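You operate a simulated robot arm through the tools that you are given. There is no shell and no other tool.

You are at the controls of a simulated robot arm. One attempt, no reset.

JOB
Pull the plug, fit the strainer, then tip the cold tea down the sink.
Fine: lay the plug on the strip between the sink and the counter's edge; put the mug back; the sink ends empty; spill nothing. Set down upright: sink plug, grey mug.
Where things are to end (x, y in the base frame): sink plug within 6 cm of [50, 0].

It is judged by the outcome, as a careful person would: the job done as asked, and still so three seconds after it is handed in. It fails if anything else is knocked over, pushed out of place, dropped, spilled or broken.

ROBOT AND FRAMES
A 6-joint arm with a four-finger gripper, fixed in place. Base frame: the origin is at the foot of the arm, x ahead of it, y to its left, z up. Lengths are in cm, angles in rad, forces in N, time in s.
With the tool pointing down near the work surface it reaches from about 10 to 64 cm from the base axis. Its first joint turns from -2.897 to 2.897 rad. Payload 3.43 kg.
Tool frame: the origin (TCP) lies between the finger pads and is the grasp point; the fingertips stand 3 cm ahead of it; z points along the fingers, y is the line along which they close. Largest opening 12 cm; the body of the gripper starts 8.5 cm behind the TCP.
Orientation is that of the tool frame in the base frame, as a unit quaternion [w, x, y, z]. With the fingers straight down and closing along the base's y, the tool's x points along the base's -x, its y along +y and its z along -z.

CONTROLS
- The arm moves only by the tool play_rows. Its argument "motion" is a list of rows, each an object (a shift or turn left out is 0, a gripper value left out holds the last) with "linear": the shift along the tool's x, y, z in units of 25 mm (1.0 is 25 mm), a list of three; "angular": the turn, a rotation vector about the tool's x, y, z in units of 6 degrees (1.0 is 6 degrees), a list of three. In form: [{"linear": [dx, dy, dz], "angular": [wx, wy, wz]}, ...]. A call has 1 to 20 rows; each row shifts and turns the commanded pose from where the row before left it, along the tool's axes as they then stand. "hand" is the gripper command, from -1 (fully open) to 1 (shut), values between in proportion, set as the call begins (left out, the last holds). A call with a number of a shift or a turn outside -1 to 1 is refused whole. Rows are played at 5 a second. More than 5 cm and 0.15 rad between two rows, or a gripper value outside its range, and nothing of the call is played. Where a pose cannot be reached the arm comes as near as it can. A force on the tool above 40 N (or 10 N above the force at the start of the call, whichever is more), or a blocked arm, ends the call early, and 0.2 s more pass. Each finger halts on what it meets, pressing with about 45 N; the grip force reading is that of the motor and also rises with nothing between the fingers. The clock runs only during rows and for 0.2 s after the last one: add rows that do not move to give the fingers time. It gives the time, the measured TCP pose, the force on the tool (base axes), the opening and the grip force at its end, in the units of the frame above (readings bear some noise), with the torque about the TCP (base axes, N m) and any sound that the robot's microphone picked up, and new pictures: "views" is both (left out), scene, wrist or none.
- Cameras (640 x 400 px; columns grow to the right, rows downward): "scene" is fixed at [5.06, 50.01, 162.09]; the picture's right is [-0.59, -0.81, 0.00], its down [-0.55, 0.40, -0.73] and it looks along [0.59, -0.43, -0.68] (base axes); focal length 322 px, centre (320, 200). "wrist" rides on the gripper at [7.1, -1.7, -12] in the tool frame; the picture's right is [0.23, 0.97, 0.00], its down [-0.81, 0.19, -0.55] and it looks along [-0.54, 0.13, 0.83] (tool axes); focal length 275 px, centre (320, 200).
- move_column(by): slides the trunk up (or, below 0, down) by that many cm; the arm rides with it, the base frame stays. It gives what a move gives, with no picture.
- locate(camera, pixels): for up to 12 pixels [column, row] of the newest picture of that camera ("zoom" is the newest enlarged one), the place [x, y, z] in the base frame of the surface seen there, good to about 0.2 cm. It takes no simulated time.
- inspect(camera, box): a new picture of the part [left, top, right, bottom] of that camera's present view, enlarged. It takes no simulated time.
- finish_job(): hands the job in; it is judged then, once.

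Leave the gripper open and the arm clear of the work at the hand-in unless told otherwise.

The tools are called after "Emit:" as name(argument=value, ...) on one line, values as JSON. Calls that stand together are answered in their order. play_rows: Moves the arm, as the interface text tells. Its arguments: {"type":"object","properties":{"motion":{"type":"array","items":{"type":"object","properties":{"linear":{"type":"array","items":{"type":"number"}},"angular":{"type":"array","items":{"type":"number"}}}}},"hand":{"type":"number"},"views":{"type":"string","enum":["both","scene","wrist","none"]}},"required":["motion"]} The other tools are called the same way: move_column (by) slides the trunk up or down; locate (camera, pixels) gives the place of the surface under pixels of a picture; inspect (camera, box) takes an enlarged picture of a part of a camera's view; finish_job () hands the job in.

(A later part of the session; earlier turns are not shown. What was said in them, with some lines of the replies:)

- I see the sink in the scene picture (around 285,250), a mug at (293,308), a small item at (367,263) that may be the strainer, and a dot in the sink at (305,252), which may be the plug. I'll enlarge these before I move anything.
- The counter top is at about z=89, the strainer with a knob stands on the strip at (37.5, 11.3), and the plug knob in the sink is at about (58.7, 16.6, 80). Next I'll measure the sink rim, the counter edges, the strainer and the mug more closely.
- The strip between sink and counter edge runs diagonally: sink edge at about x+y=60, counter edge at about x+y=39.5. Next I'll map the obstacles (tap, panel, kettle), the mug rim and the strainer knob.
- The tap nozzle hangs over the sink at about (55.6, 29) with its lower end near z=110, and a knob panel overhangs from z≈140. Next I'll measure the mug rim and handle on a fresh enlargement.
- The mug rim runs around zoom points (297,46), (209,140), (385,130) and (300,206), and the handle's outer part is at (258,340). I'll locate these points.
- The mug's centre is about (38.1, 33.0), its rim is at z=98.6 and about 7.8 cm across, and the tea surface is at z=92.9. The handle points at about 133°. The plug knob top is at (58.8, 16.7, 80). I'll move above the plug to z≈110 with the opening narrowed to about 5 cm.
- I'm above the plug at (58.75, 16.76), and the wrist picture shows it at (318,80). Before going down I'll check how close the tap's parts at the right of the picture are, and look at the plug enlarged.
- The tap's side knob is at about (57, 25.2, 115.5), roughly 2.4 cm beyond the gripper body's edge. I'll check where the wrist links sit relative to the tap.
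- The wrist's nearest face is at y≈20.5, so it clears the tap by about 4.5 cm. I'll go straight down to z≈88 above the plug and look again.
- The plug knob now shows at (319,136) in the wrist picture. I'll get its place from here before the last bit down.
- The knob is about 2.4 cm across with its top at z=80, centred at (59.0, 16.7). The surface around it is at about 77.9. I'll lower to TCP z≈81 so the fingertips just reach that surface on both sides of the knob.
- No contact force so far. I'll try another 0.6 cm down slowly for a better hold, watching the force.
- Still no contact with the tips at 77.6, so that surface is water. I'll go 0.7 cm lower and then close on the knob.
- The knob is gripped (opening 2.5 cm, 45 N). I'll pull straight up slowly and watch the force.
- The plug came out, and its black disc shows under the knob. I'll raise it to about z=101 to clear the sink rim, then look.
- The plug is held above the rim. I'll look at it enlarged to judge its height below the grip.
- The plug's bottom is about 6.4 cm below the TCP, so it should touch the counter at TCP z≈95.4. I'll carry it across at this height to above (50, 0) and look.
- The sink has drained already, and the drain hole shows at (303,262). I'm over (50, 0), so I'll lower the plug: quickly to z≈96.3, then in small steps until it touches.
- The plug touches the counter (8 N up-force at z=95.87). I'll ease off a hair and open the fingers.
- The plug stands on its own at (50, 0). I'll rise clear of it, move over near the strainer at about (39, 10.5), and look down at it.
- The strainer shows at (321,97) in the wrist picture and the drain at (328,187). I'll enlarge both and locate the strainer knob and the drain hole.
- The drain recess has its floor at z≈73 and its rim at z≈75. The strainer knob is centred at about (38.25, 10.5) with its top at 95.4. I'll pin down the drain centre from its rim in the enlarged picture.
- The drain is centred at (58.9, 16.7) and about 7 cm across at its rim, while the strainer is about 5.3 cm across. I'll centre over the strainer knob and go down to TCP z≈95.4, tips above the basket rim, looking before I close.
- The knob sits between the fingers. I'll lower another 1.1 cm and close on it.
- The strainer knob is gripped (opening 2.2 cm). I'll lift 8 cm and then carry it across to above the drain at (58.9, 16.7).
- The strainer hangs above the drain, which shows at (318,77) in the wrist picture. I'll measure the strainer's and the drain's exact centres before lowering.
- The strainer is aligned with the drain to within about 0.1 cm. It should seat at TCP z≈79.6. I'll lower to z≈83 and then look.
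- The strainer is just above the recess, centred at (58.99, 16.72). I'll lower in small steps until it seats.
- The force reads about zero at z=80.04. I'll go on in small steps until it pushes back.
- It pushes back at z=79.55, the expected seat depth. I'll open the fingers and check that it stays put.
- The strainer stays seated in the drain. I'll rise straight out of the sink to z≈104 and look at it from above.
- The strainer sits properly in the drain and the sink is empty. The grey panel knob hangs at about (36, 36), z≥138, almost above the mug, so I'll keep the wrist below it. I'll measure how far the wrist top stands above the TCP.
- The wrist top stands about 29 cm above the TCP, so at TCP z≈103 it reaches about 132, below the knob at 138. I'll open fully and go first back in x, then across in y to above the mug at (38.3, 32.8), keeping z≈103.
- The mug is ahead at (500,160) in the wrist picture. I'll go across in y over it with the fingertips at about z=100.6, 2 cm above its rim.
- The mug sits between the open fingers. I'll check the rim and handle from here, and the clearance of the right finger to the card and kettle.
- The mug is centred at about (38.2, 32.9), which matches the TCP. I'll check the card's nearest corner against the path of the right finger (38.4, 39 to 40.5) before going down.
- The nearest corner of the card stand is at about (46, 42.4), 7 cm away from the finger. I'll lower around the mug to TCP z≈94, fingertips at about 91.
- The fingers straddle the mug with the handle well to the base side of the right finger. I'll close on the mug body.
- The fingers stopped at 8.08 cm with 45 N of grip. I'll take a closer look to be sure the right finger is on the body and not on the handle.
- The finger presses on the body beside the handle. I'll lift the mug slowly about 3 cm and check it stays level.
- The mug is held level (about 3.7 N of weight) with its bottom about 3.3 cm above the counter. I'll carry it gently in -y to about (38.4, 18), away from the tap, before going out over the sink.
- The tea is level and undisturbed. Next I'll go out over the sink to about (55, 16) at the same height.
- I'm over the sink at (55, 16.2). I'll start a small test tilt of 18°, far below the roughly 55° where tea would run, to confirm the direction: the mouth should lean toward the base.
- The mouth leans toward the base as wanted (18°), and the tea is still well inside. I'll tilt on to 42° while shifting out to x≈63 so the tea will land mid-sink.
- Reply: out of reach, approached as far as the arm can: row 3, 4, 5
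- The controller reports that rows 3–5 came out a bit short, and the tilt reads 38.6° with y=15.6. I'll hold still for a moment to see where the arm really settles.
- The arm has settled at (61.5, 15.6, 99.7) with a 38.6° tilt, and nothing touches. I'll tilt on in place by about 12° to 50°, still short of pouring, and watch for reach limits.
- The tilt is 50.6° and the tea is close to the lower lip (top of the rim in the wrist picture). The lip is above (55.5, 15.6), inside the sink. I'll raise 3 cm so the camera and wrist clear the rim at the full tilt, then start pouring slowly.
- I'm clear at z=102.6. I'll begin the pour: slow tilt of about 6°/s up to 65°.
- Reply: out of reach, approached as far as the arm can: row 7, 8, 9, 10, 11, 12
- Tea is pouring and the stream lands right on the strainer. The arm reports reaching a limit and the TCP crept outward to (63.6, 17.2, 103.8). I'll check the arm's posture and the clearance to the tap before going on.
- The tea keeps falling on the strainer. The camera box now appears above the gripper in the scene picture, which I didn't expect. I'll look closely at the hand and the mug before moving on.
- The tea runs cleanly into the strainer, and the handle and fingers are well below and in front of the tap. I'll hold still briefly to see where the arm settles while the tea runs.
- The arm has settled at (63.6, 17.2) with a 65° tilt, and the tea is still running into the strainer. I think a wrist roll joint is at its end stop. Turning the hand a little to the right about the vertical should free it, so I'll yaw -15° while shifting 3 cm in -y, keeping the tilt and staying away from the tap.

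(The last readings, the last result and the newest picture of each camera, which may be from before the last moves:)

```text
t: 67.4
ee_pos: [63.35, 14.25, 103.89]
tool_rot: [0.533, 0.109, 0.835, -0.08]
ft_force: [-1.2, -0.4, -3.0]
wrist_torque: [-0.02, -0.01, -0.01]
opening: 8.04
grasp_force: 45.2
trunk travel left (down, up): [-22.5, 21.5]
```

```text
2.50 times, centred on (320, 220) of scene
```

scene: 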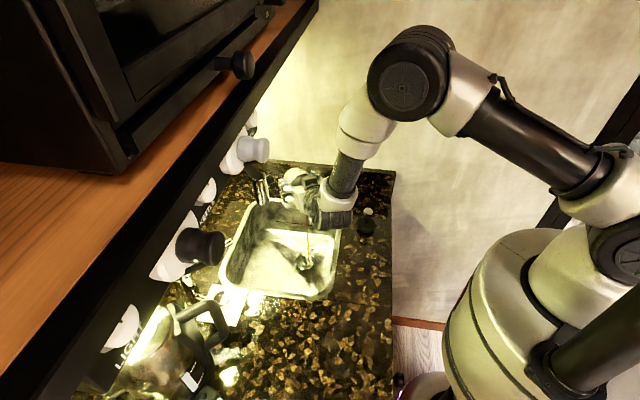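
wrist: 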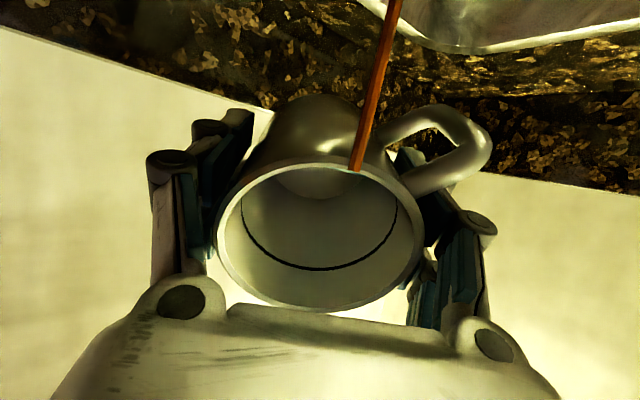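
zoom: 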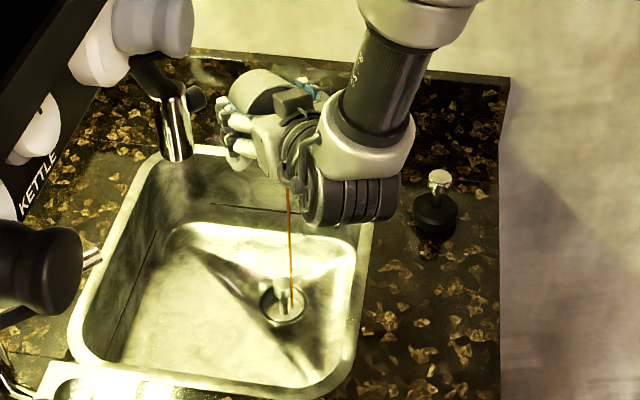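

That freed the wrist with no limit reported, and the thin stream still lands in the drain. I'll continue the slow tilt to about 77°.

Emit:
play_rows(motion=[{"angular": [0, -0.2, 0]}, {"angular": [0, -0.2, 0]}, {"angular": [0, -0.2, 0]}, {"angular": [0, -0.2, 0]}, {"angular": [0, -0.2, 0]}, {"angular": [0, -0.2, 0]}, {"angular": [0, -0.2, 0]}, {"angular": [0, -0.2, 0]}, {"angular": [0, -0.2, 0]}, {"angular": [0, -0.2, 0]}, {"linear": [0, 0, 0]}])

Emit:
inspect(camera="scene", box=[240, 140, 400, 300])

```text
t: 69.8
ee_pos: [63.38, 14.58, 104.0]
tool_rot: [0.617, 0.098, 0.775, -0.093]
ft_force: [-0.1, -0.6, -3.7]
wrist_torque: [0.0, 0.01, -0.01]
opening: 8.02
grasp_force: 45.1
trunk travel left (down, up): [-22.5, 21.5]
```

scene: 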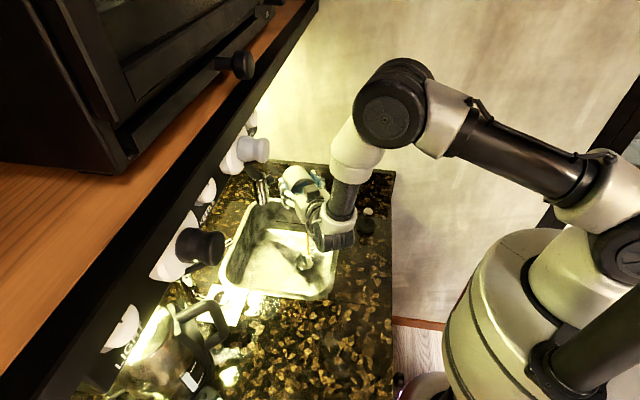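
wrist: 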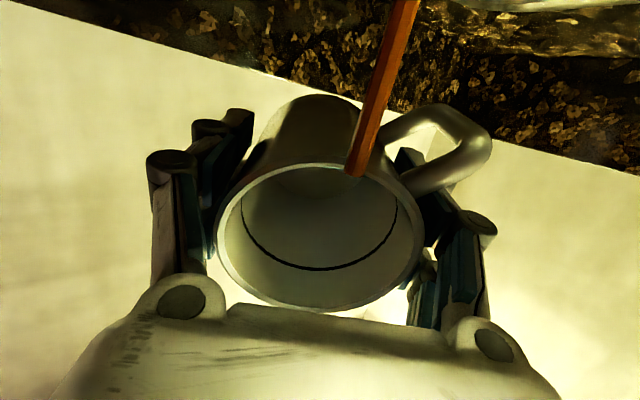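

```text
2.50 times, centred on (320, 220) of scene
```

zoom: 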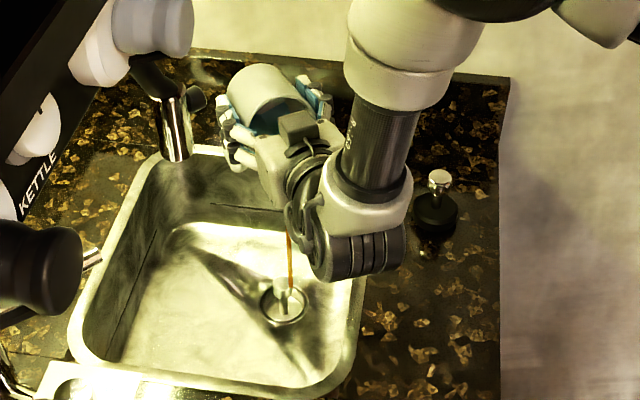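

The tilt is now 77° with no limit reported, and the stream still lands in the drain. I'll go on to about 92°.

Emit:
play_rows(motion=[{"angular": [0, -0.2, 0]}, {"angular": [0, -0.2, 0]}, {"angular": [0, -0.2, 0]}, {"angular": [0, -0.2, 0]}, {"angular": [0, -0.2, 0]}, {"angular": [0, -0.2, 0]}, {"angular": [0, -0.2, 0]}, {"angular": [0, -0.2, 0]}, {"angular": [0, -0.2, 0]}, {"angular": [0, -0.2, 0]}, {"angular": [0, -0.2, 0]}, {"angular": [0, -0.2, 0]}, {"linear": [0, 0, 0]}])

Emit:
inspect(camera="scene", box=[240, 140, 400, 300])

```text
t: 72.6
ee_pos: [64.83, 15.57, 104.33]
tool_rot: [0.71, 0.086, 0.691, -0.106]
ft_force: [0.3, 0.6, -3.1]
wrist_torque: [0.02, 0.02, -0.01]
opening: 8.03
grasp_force: 44.9
out of reach, approached as far as the arm can: row 2, 4, 6, 9
trunk travel left (down, up): [-22.5, 21.5]
```

scene: 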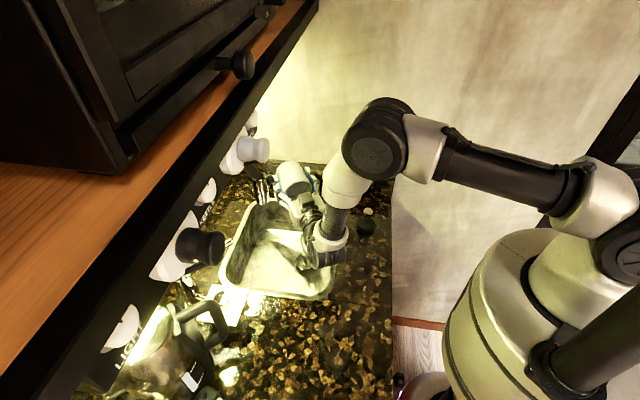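
wrist: 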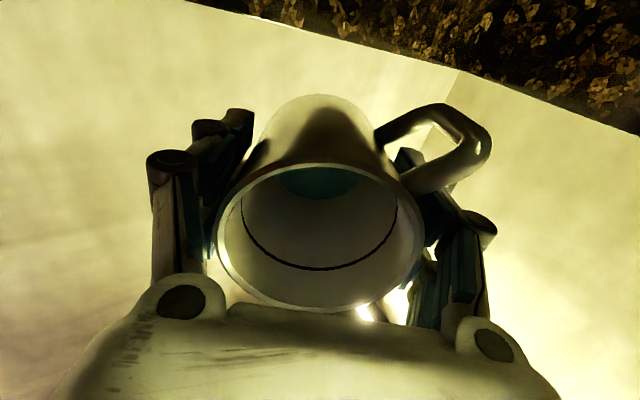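

```text
2.50 times, centred on (320, 220) of scene
```

zoom: 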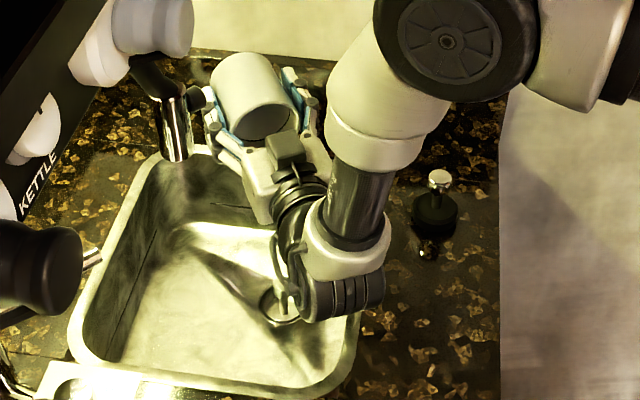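

The tilt is 92° and the stream has stopped. A bluish patch shows deep in the mug at (320,182) in the wrist picture. I'll look closer to see whether any tea is left.

Emit:
inspect(camera="wrist", box=[220, 130, 420, 290])

Emit:
locate(camera="wrist", pixels=[[320, 182], [320, 166], [300, 180], [340, 180], [320, 220], [320, 195], [320, 250], [280, 200]])

Emit:
inspect(camera="scene", box=[280, 150, 344, 200])

```text
2.50 times, centred on (320, 210) of wrist
```

zoom: 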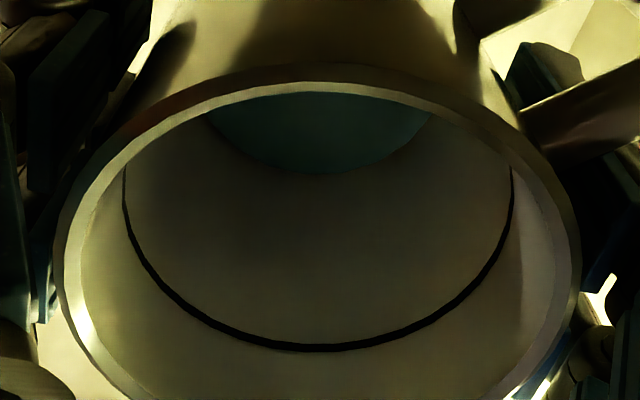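

```text
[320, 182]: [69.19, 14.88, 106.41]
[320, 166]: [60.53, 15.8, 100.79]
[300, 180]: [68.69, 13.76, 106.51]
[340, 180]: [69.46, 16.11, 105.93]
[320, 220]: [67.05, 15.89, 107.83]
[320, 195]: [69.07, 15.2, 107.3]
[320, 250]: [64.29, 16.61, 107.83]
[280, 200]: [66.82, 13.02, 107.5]
```

```text
8.00 times, centred on (312, 175) of scene
```

zoom: 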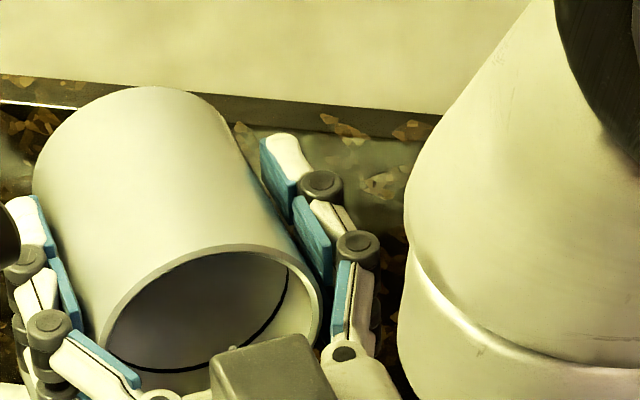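

The bluish disc is at the mug's inner floor itself (depth matches the floor to 0.1 cm), so the mug is essentially empty and the stream has ended. To drain the last film I'll tilt a few degrees more past horizontal while easing 3 cm outward, still over the sink, and then wait.

Emit:
play_rows(motion=[{"linear": [0, 0, 0.2]}, {"linear": [0, 0, 0.2], "angular": [0, -0.2, 0]}, {"linear": [0, 0, 0.2], "angular": [0, -0.2, 0]}, {"linear": [0, 0, 0.2], "angular": [0, -0.2, 0]}, {"linear": [0, 0, 0.2], "angular": [0, -0.2, 0]}, {"linear": [0, 0, 0.2], "angular": [0, -0.2, 0]}, {"linear": [0, 0, 0]}, {"linear": [0, 0, 0]}, {"linear": [0, 0, 0]}, {"linear": [0, 0, 0]}, {"linear": [0, 0, 0]}])

Emit:
inspect(camera="scene", box=[240, 140, 400, 300])

Emit:
inspect(camera="wrist", box=[220, 130, 420, 290])

```text
t: 75.0
ee_pos: [67.51, 14.58, 104.43]
tool_rot: [0.745, 0.082, 0.654, -0.107]
ft_force: [-0.9, 0.0, -3.3]
wrist_torque: [0.03, 0.07, 0.01]
opening: 8.01
grasp_force: 44.8
trunk travel left (down, up): [-22.5, 21.5]
```

scene: 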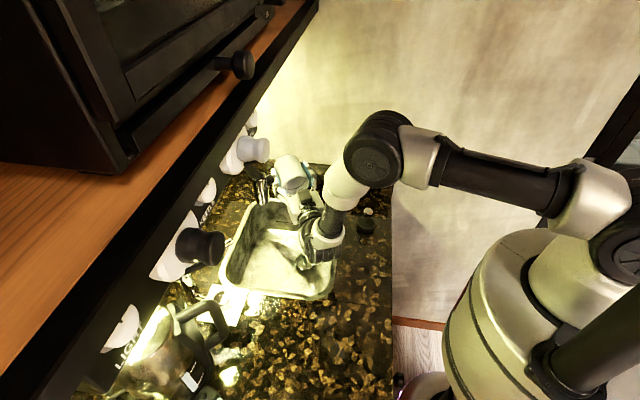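
wrist: 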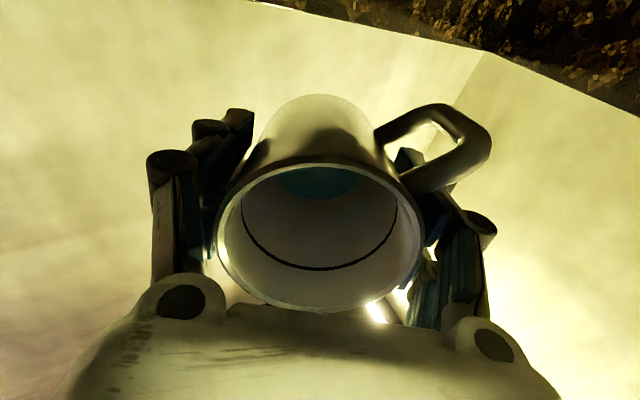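

```text
2.50 times, centred on (320, 220) of scene
```

zoom: 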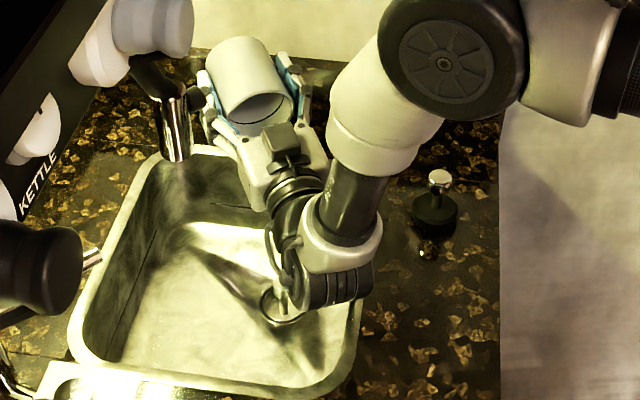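

```text
2.50 times, centred on (320, 210) of wrist
```

zoom: 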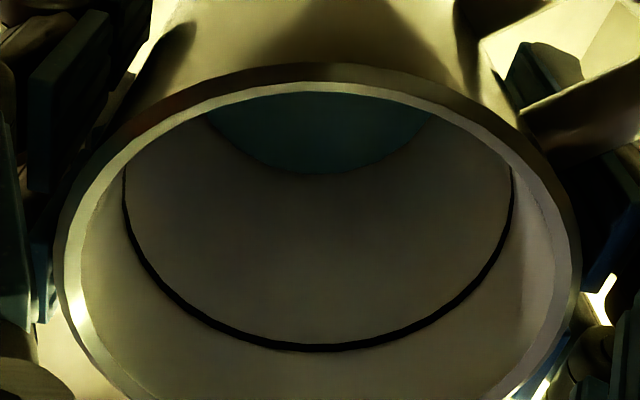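

The mug has been past horizontal (97.5°) for over a second and nothing runs any more. The bluish disc is its floor, and the sink shows no standing tea. I'll tilt back gradually while coming inward and keeping to low y, away from the tap.

Emit:
play_rows(motion=[{"angular": [0, 0.5, 0]}, {"angular": [0, 0.5, 0]}, {"angular": [0, 0.5, 0]}, {"angular": [0, 0.5, 0]}, {"linear": [0.027, -0.166, -0.347], "angular": [0, 0.5, 0]}, {"linear": [0.046, -0.166, -0.345], "angular": [0, 0.5, 0]}, {"linear": [0.063, -0.166, -0.342], "angular": [0, 0.5, 0]}, {"linear": [0.081, -0.166, -0.338], "angular": [0, 0.5, 0]}, {"linear": [0.099, -0.166, -0.334], "angular": [0, 0.5, 0]}, {"linear": [0.116, -0.166, -0.328], "angular": [0, 0.5, 0]}, {"linear": [0.133, -0.166, -0.322], "angular": [0, 0.5, 0]}, {"linear": [0.15, -0.166, -0.314], "angular": [0, 0.5, 0]}, {"linear": [0.166, -0.166, -0.306], "angular": [0, 0.5, 0]}, {"linear": [0.182, -0.166, -0.297], "angular": [0, 0.5, 0]}, {"linear": [0, 0, 0]}])

Emit:
inspect(camera="scene", box=[240, 140, 400, 300])

```text
t: 78.2
ee_pos: [57.86, 12.59, 104.56]
tool_rot: [0.461, 0.115, 0.877, -0.07]
ft_force: [-0.7, -0.8, -3.2]
wrist_torque: [-0.01, 0.03, 0.0]
opening: 8.02
grasp_force: 44.8
trunk travel left (down, up): [-22.5, 21.5]
```

scene: 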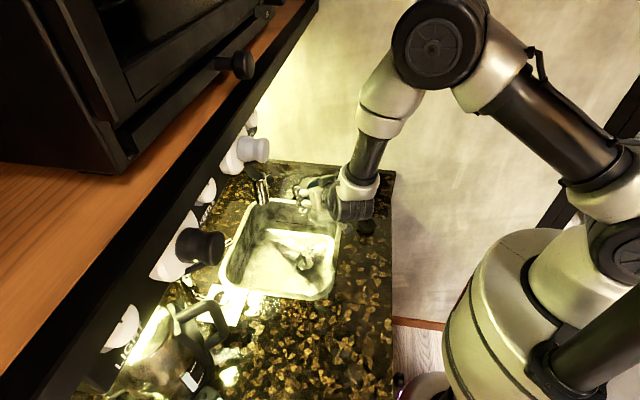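
wrist: 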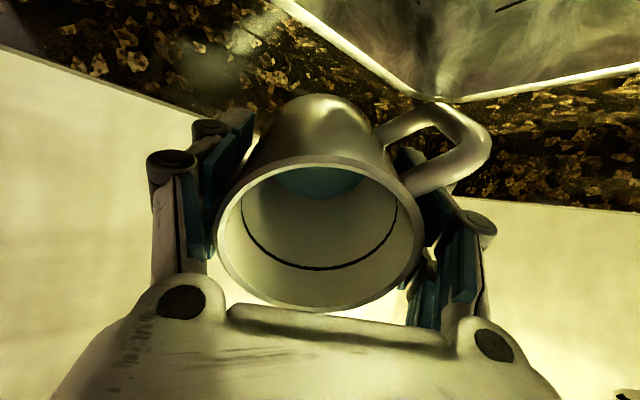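

```text
2.50 times, centred on (320, 220) of scene
```

zoom: 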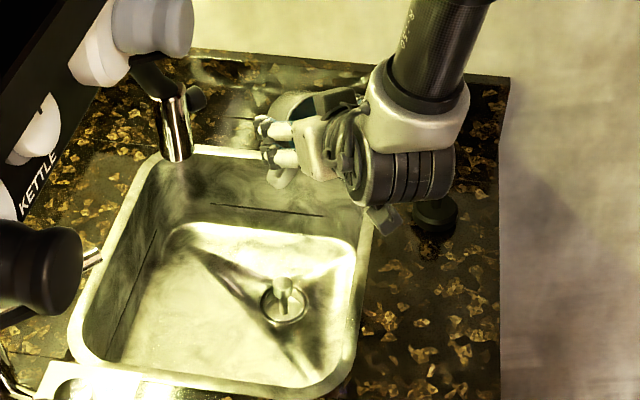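

The strainer sits in place, the sink looks empty and nothing drips. I'll keep tilting the mug back upright in place, with slow rows through the middle.

Emit:
play_rows(motion=[{"angular": [0, 0.45, 0]}, {"angular": [0, 0.45, 0]}, {"angular": [0, 0.4, 0]}, {"angular": [0, 0.35, 0]}, {"angular": [0, 0.3, 0]}, {"angular": [0, 0.3, 0]}, {"angular": [0, 0.3, 0]}, {"angular": [0, 0.3, 0]}, {"angular": [0, 0.3, 0]}, {"angular": [0, 0.3, 0]}, {"angular": [0, 0.3, 0]}, {"angular": [0, 0.3, 0]}, {"linear": [0, 0, 0]}])

```text
t: 81.0
ee_pos: [58.0, 12.7, 104.63]
tool_rot: [0.267, 0.126, 0.954, -0.044]
ft_force: [-0.1, 0.6, -3.2]
wrist_torque: [-0.01, -0.02, 0.01]
opening: 8.01
grasp_force: 45.1
trunk travel left (down, up): [-22.5, 21.5]
```

scene: 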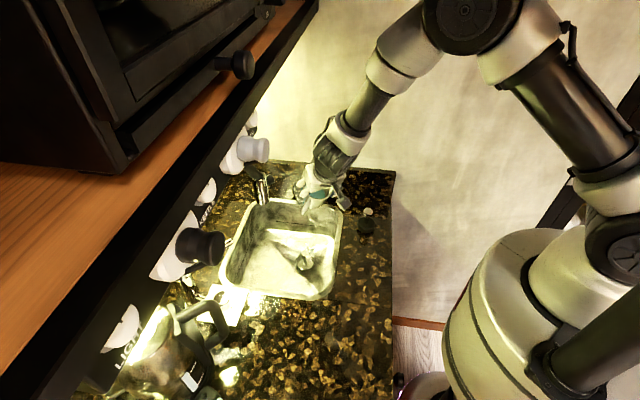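
wrist: 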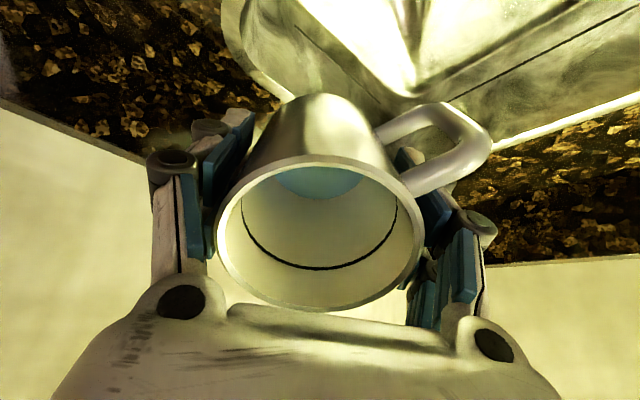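

That went smoothly, and 31.6° of tilt is left. I'll continue to upright.

Emit:
play_rows(motion=[{"angular": [0, 0.35, 0]}, {"angular": [0, 0.35, 0]}, {"angular": [0, 0.35, 0]}, {"angular": [0, 0.35, 0]}, {"angular": [0, 0.35, 0]}, {"angular": [0, 0.35, 0]}, {"angular": [0, 0.35, 0]}, {"angular": [0, 0.35, 0]}, {"angular": [0, 0.35, 0]}, {"angular": [0, 0.35, 0]}, {"angular": [0, 0.35, 0]}, {"angular": [0, 0.35, 0]}, {"angular": [0, 0.35, 0]}, {"angular": [0, 0.35, 0]}, {"angular": [0, 0.35, 0]}, {"linear": [0, 0, 0]}])

```text
t: 84.4
ee_pos: [57.92, 12.67, 104.58]
tool_rot: [-0.003, 0.134, 0.991, -0.008]
ft_force: [0.0, -0.9, -3.3]
wrist_torque: [0.01, -0.02, -0.03]
opening: 8.01
grasp_force: 45.2
trunk travel left (down, up): [-22.5, 21.5]
```

scene: 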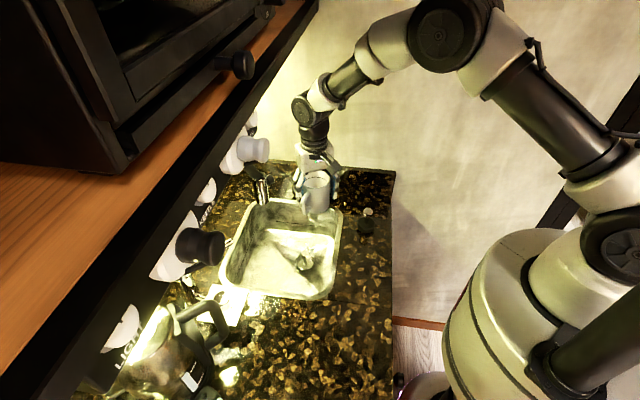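
wrist: 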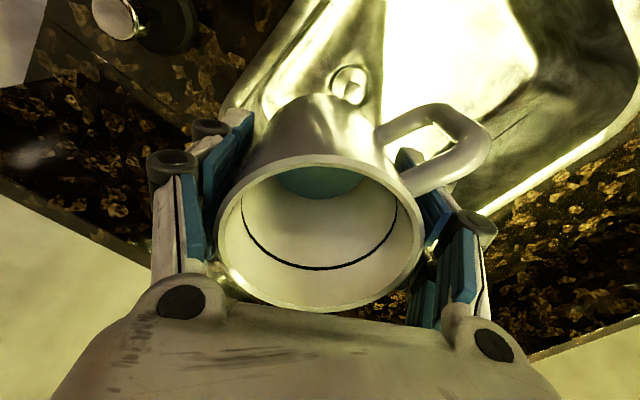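

The mug is upright again but yawed about -15°, and empty. I'll turn the hand back about its axis to the original heading so the handle points as before, trimming the last degree of lean.

Emit:
play_rows(motion=[{"angular": [-0.0255, -0.0095, -0.43]}, {"angular": [-0.0255, -0.0095, -0.43]}, {"angular": [-0.0255, -0.0095, -0.43]}, {"angular": [-0.0255, -0.0095, -0.43]}, {"angular": [-0.0255, -0.0095, -0.43]}, {"angular": [-0.0255, -0.0095, -0.43]}, {"linear": [0, 0, 0]}, {"linear": [0, 0, 0]}], views="scene")

Emit:
inspect(camera="scene", box=[200, 140, 400, 300])

```text
t: 86.2
ee_pos: [57.92, 12.84, 104.44]
tool_rot: [0.001, 0.0, 1.0, -0.002]
ft_force: [-0.3, 0.1, -3.2]
wrist_torque: [-0.04, 0.04, 0.01]
opening: 8.01
grasp_force: 45.1
trunk travel left (down, up): [-22.5, 21.5]
```

scene: 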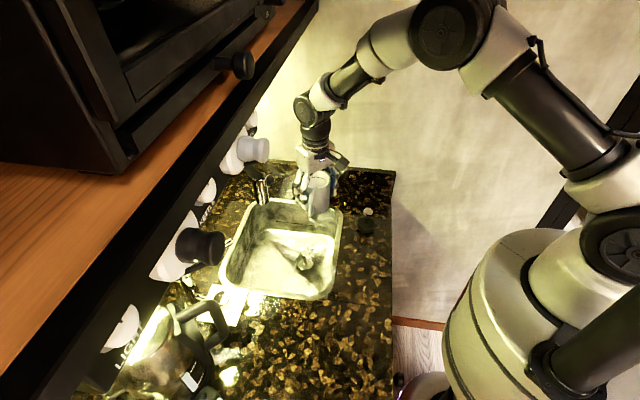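

```text
2.50 times, centred on (300, 220) of scene
```

zoom: 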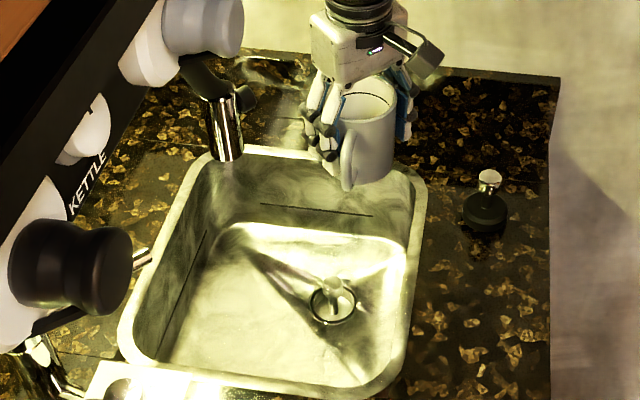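

The hand is back in its original orientation with the mug upright, and the sink and strainer look right. I'll carry the mug back inward along the way it came.

Emit:
play_rows(motion=[{"linear": [0.39, 0.1, 0.1]}, {"linear": [0.78, 0.206, 0.2]}, {"linear": [0.78, 0.206, 0.2]}, {"linear": [0.78, 0.206, 0.2]}, {"linear": [0.78, 0.206, 0.2]}, {"linear": [0.78, 0.206, 0.2]}, {"linear": [0.78, 0.206, 0.2]}, {"linear": [0.78, 0.206, 0.2]}, {"linear": [0.78, 0.206, 0.2]}, {"linear": [0.78, 0.206, 0.2]}, {"linear": [0.46, 0.1, 0.1]}, {"linear": [0, 0, 0]}], views="none")

Emit:
play_rows(motion=[{"linear": [0, 0.3, 0.05]}, {"linear": [0, 0.6, 0.1]}, {"linear": [0, 0.7, 0.1]}, {"linear": [0, 0.7, 0.1]}, {"linear": [0, 0.7, 0.1]}, {"linear": [0, 0.7, 0.1]}, {"linear": [0, 0.7, 0.1]}, {"linear": [0, 0.7, 0.1]}, {"linear": [0, 0.5, 0.05]}, {"linear": [0, 0.3, 0]}, {"linear": [0, 0, 0]}, {"linear": [0, 0, 0]}])

```text
t: 88.8
ee_pos: [38.21, 17.77, 99.63]
tool_rot: [0.001, -0.001, 1.0, 0.0]
ft_force: [-1.0, -0.4, -2.6]
wrist_torque: [-0.02, -0.01, -0.01]
opening: 8.03
grasp_force: 44.6
trunk travel left (down, up): [-22.5, 21.5]
```

```text
t: 91.4
ee_pos: [38.09, 32.53, 97.42]
tool_rot: [0.001, -0.001, 1.0, -0.002]
ft_force: [1.0, 1.3, -3.4]
wrist_torque: [-0.03, -0.03, 0.01]
opening: 7.97
grasp_force: 45.0
trunk travel left (down, up): [-22.5, 21.5]
```

scene: 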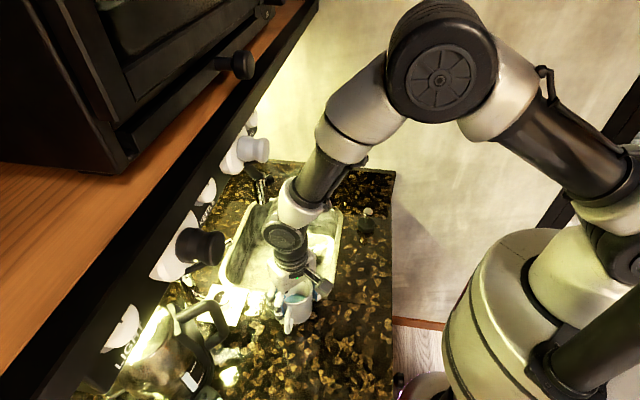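
wrist: 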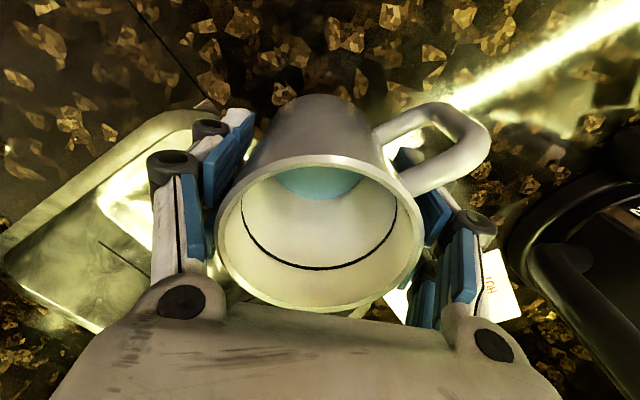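

I'm about 0.4 cm short in y of where the mug stood. I'll correct to (38.25, 32.9) and lower gently until it touches.

Emit:
play_rows(motion=[{"linear": [-0.06, 0.15, 0]}, {"linear": [0, 0, 0.3]}, {"linear": [0, 0, 0.3]}, {"linear": [0, 0, 0.3]}, {"linear": [0, 0, 0.2]}, {"linear": [0, 0, 0.08]}, {"linear": [0, 0, 0.06]}, {"linear": [0, 0, 0.04]}, {"linear": [0, 0, 0]}])

```text
t: 93.4
ee_pos: [38.35, 32.96, 94.31]
tool_rot: [0.001, -0.001, 1.0, -0.001]
ft_force: [-0.3, 0.0, -2.2]
wrist_torque: [-0.03, -0.02, 0.04]
opening: 8.0
grasp_force: 44.6
trunk travel left (down, up): [-22.5, 21.5]
```

scene: 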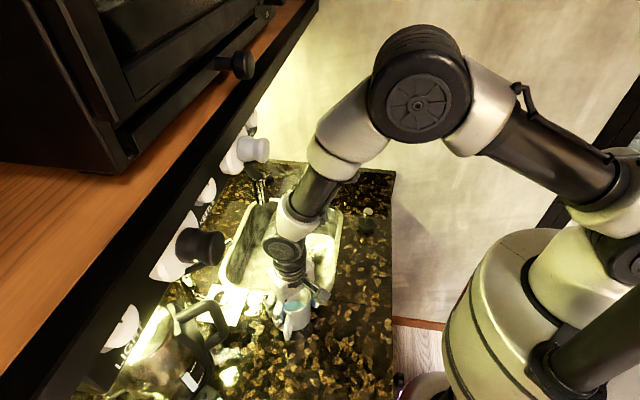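
wrist: 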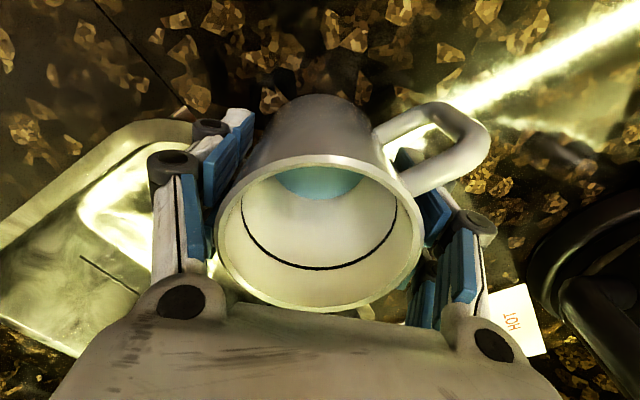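

I'm at z=94.31, just before contact, with x and y matching the original grasp. I'll lower the last few millimetres in tiny steps.

Emit:
play_rows(motion=[{"linear": [0, 0, 0.04]}, {"linear": [0, 0, 0.04]}, {"linear": [0, 0, 0.03]}, {"linear": [0, 0, 0]}], views="none")

```text
t: 94.4
ee_pos: [38.4, 32.92, 94.21]
tool_rot: [0.003, -0.001, 1.0, 0.001]
ft_force: [3.5, -2.3, 30.2]
wrist_torque: [-0.37, -0.07, -0.48]
opening: 8.01
grasp_force: 44.3
trunk travel left (down, up): [-22.5, 21.5]
```

The mug is down on the counter, pressed at 30 N. I'll ease off slightly before releasing.

Emit:
play_rows(motion=[{"linear": [0, 0, -0.03]}, {"linear": [0, 0, -0.02]}, {"linear": [0, 0, 0]}], views="none")

```text
t: 95.2
ee_pos: [38.42, 32.76, 94.11]
tool_rot: [0.002, 0.0, 1.0, 0.0]
ft_force: [8.5, 1.3, 14.6]
wrist_torque: [0.35, -0.85, -0.17]
opening: 8.0
grasp_force: 44.8
trunk travel left (down, up): [-22.5, 21.5]
```

There is still 15 N down and some side force, so I'll ease off another millimetre.

Emit:
play_rows(motion=[{"linear": [0, 0, -0.03]}, {"linear": [0, 0, 0]}], views="none")

```text
t: 95.8
ee_pos: [38.18, 32.94, 94.14]
tool_rot: [0.001, -0.001, 1.0, -0.002]
ft_force: [5.3, 0.8, 6.6]
wrist_torque: [0.29, -0.47, -0.09]
opening: 7.97
grasp_force: 45.0
trunk travel left (down, up): [-22.5, 21.5]
```

It now rests with about 7 N. I'll open the fingers fully.

Emit:
play_rows(motion=[{"linear": [0, 0, 0]}, {"linear": [0, 0, 0]}, {"linear": [0, 0, 0]}, {"linear": [0, 0, 0]}, {"linear": [0, 0, 0]}, {"linear": [0, 0, 0]}], hand=-1.0)

```text
t: 97.2
ee_pos: [38.27, 32.92, 94.41]
tool_rot: [0.0, -0.002, 1.0, -0.001]
ft_force: [-0.4, 0.6, 0.7]
wrist_torque: [0.03, -0.01, 0.0]
opening: 12.03
grasp_force: 0.0
trunk travel left (down, up): [-22.5, 21.5]
```

scene: 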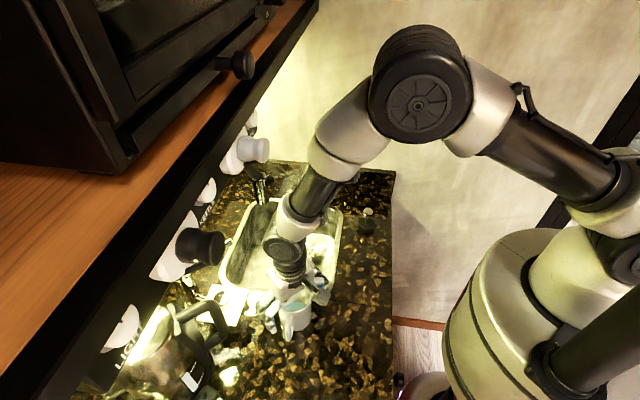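
wrist: 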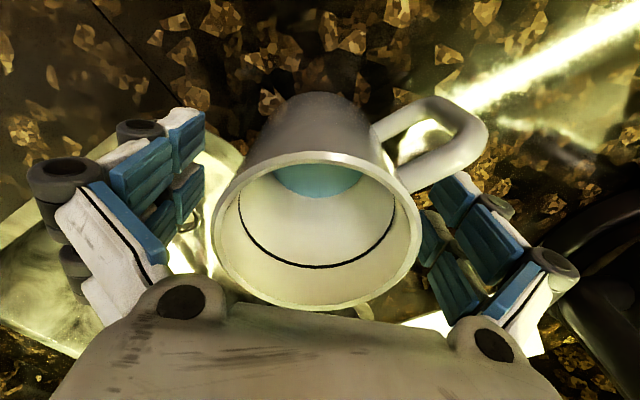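

The mug stands free, upright. I'll rise straight up to z≈103.7, staying under the panel knob, then back away in -y.

Emit:
play_rows(motion=[{"linear": [0, 0, -0.3]}, {"linear": [0, 0, -0.6]}, {"linear": [0, 0, -0.8]}, {"linear": [0, 0, -0.8]}, {"linear": [0, 0, -0.7]}, {"linear": [0, 0, -0.5]}, {"linear": [0, 0, 0]}], views="wrist")

Emit:
play_rows(motion=[{"linear": [0, -0.4, 0]}, {"linear": [0, -0.8, 0]}, {"linear": [0, -0.9, 0]}, {"linear": [0, -0.9, 0]}, {"linear": [0, -0.9, 0]}, {"linear": [0, -0.9, 0]}, {"linear": [0, -0.9, -0.4]}, {"linear": [0, -0.9, -0.8]}, {"linear": [0, -0.9, -0.8]}, {"linear": [0, -0.9, -0.8]}, {"linear": [0, -0.9, -0.8]}, {"linear": [0, 0, -0.8]}, {"linear": [0, 0, 0]}])

```text
t: 98.8
ee_pos: [38.34, 32.89, 103.31]
tool_rot: [0.001, -0.001, 1.0, -0.001]
ft_force: [0.1, 0.1, 0.3]
wrist_torque: [0.02, -0.02, -0.04]
opening: 11.99
grasp_force: 0.1
trunk travel left (down, up): [-22.5, 21.5]
```

wrist: 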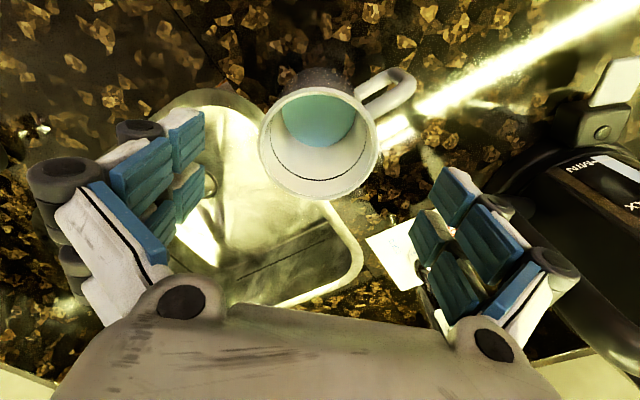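

```text
t: 101.6
ee_pos: [38.47, 9.53, 114.62]
tool_rot: [0.0, -0.001, 1.0, 0.0]
ft_force: [-0.3, 0.0, 0.3]
wrist_torque: [0.0, -0.02, 0.02]
opening: 12.02
grasp_force: 0.1
trunk travel left (down, up): [-22.5, 21.5]
```

scene: 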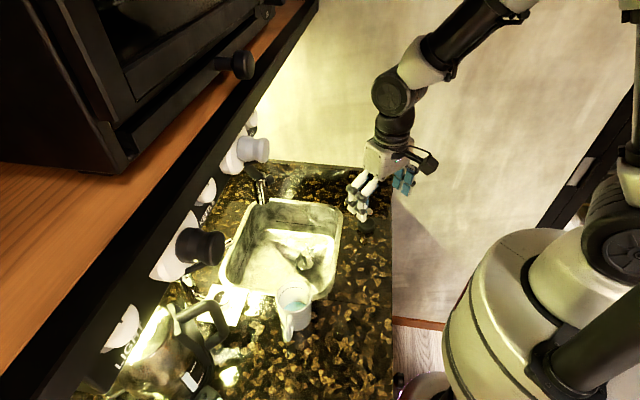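
wrist: 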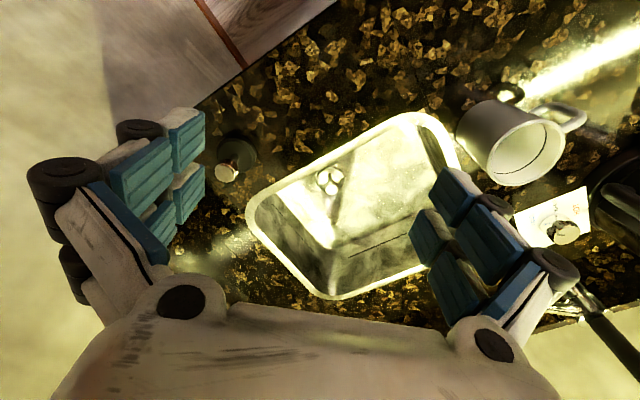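

The arm is clear. I'll check everything: the mug's place and contents, the plug, the strainer and the sink floor.

Emit:
inspect(camera="scene", box=[260, 200, 388, 280])

Emit:
inspect(camera="scene", box=[258, 272, 338, 350])

Emit:
locate(camera="zoom", pixels=[[297, 46], [210, 140], [385, 130], [300, 205], [235, 70], [365, 70], [358, 190], [240, 188], [258, 340], [280, 140], [310, 150], [290, 160]])

Emit:
locate(camera="scene", pixels=[[368, 213], [366, 228], [305, 254], [310, 262], [270, 250], [290, 270]])

```text
5.00 times, centred on (324, 240) of scene
```

zoom: 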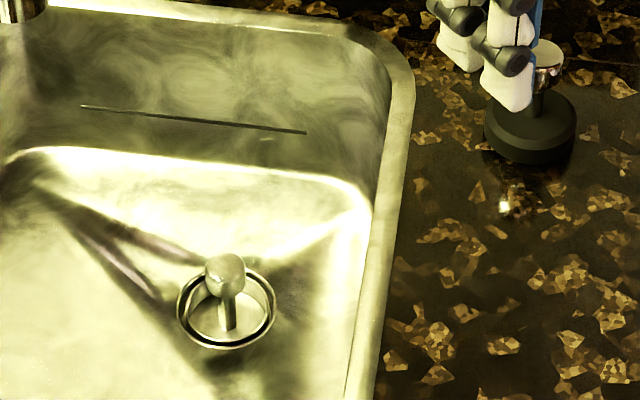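

```text
5.13 times, centred on (298, 311) of scene
```

zoom: 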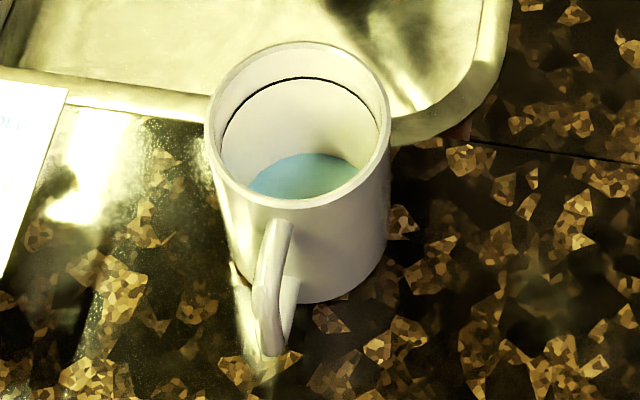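

```text
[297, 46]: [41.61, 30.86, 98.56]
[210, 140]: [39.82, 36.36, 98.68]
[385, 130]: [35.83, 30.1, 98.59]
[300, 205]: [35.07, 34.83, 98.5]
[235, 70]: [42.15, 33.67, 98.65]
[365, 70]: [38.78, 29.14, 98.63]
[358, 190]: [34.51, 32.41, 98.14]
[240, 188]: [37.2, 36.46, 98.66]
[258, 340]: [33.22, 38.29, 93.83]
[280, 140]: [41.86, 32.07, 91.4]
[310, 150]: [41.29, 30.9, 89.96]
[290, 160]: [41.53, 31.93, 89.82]
```

```text
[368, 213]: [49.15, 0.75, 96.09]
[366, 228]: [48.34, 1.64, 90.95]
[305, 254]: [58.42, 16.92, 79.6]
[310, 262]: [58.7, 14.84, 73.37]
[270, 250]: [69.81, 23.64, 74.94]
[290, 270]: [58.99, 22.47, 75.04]
```

The mug is back exactly where it stood (rim points match to 0.1 cm), the plug stands at about (49.9, 0), and the strainer is in the drain. I'll check the height of the bluish disc in the mug once more to make sure it is the floor and not leftover tea.

Emit:
locate(camera="zoom", pixels=[[300, 182], [320, 175], [275, 185], [335, 170], [305, 165], [260, 185], [300, 135], [300, 110]])

Emit:
inspect(camera="wrist", box=[220, 90, 620, 310])

```text
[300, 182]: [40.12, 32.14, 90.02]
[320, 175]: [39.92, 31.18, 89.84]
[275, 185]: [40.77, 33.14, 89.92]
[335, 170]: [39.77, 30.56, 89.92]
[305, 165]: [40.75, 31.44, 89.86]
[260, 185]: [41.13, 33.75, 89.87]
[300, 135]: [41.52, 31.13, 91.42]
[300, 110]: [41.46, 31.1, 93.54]
```

```text
1.60 times, centred on (420, 200) of wrist
```

zoom: 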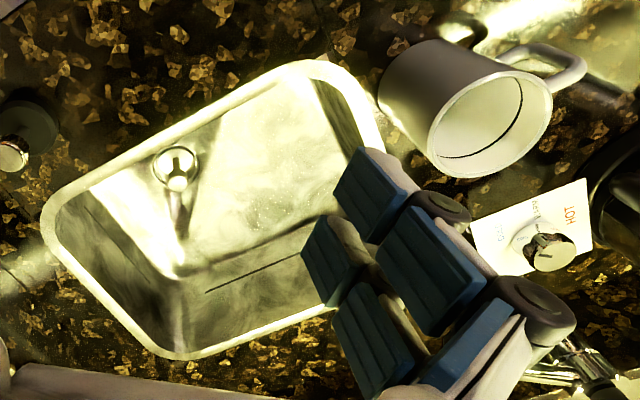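

The disc sits at the bottom of the mug (z≈89.9). It did not change between 92° and 97.5° of tilt, and the weight dropped by the tea's share, so I take the mug as empty. I'll raise the arm well clear, wait a few seconds and take a last look.

Emit:
play_rows(motion=[{"linear": [0, 0, -0.5]}, {"linear": [0, -0.2, -0.9]}, {"linear": [0, -0.3, -0.9]}, {"linear": [0, -0.3, -0.9]}, {"linear": [0, -0.3, -0.9]}, {"linear": [0, 0, -0.7]}, {"linear": [0, 0, 0]}, {"linear": [0, 0, 0]}, {"linear": [0, 0, 0]}, {"linear": [0, 0, 0]}, {"linear": [0, 0, 0]}, {"linear": [0, 0, 0]}, {"linear": [0, 0, 0]}, {"linear": [0, 0, 0]}, {"linear": [0, 0, 0]}, {"linear": [0, 0, 0]}])

Emit:
inspect(camera="scene", box=[200, 160, 400, 360])

Emit:
inspect(camera="scene", box=[260, 275, 330, 345])

```text
t: 105.0
ee_pos: [38.45, 7.03, 126.53]
tool_rot: [0.001, -0.001, 1.0, 0.0]
ft_force: [0.3, -1.0, 0.8]
wrist_torque: [0.01, 0.02, -0.01]
opening: 12.01
grasp_force: 0.1
trunk travel left (down, up): [-22.5, 21.5]
```

scene: 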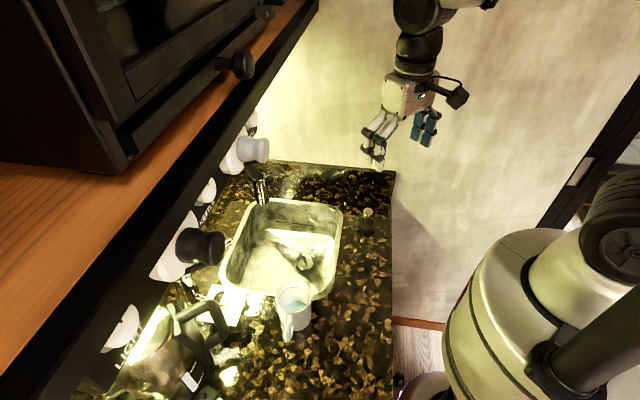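
wrist: 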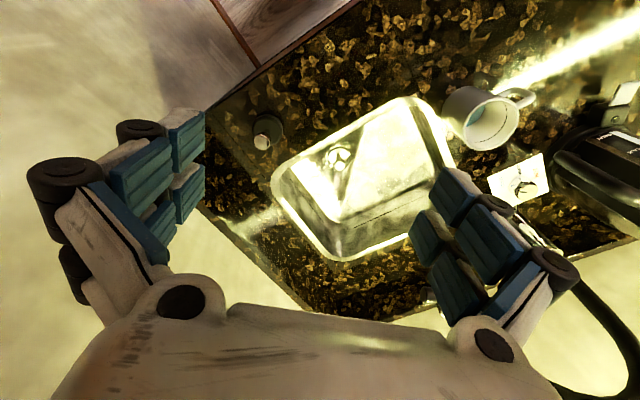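

```text
2.00 times, centred on (300, 260) of scene
```

zoom: 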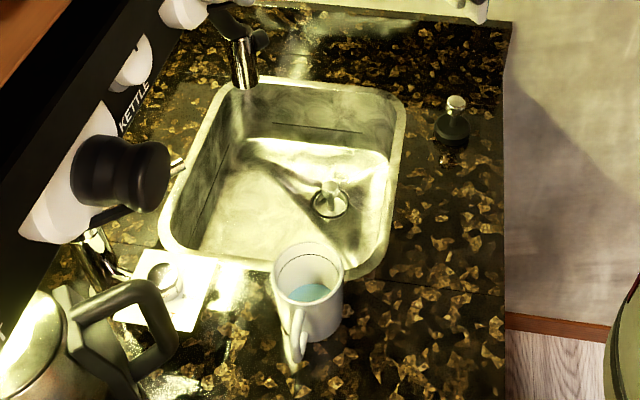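

```text
5.71 times, centred on (295, 310) of scene
```

zoom: 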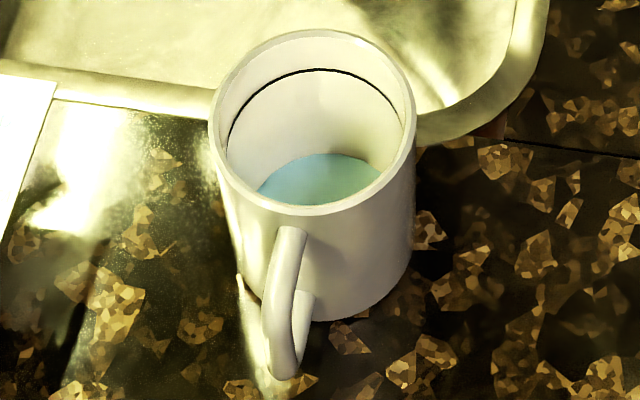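

After more than 3 s everything is steady:
- The plug stands upright on the strip at (50, 0).
- The strainer is in the drain and the sink is empty.
- The mug is back upright at its old place with no more tea running, and the counter shows no spill.
- The gripper is open and the arm is clear.

I'm handing the job in.

Emit:
finish_job()

```text
The job is handed in.
```

The job is done and handed in; the result of the judging hasn't come back.

- **Plug:** it came out and stands upright on the strip at about (50, 0). The sink drained straight away.
- **Strainer:** it is seated in the drain.
- **Tea:** I poured it through the strainer, tipping the mug just past horizontal until nothing more ran. No spill is visible on the counter.
- **Mug:** it is back upright where it stood, to within about 0.1 cm, with the handle pointing the same way.
- **Arm:** the gripper is open and clear of the work.

**Mug contents:** a bluish disc still shows at the bottom of the mug. I took it to be the floor rather than leftover tea. It didn't move during the last few degrees of tilt, and the mug got lighter by about the weight of the tea. I couldn't measure the floor directly, so a thin film is possible.
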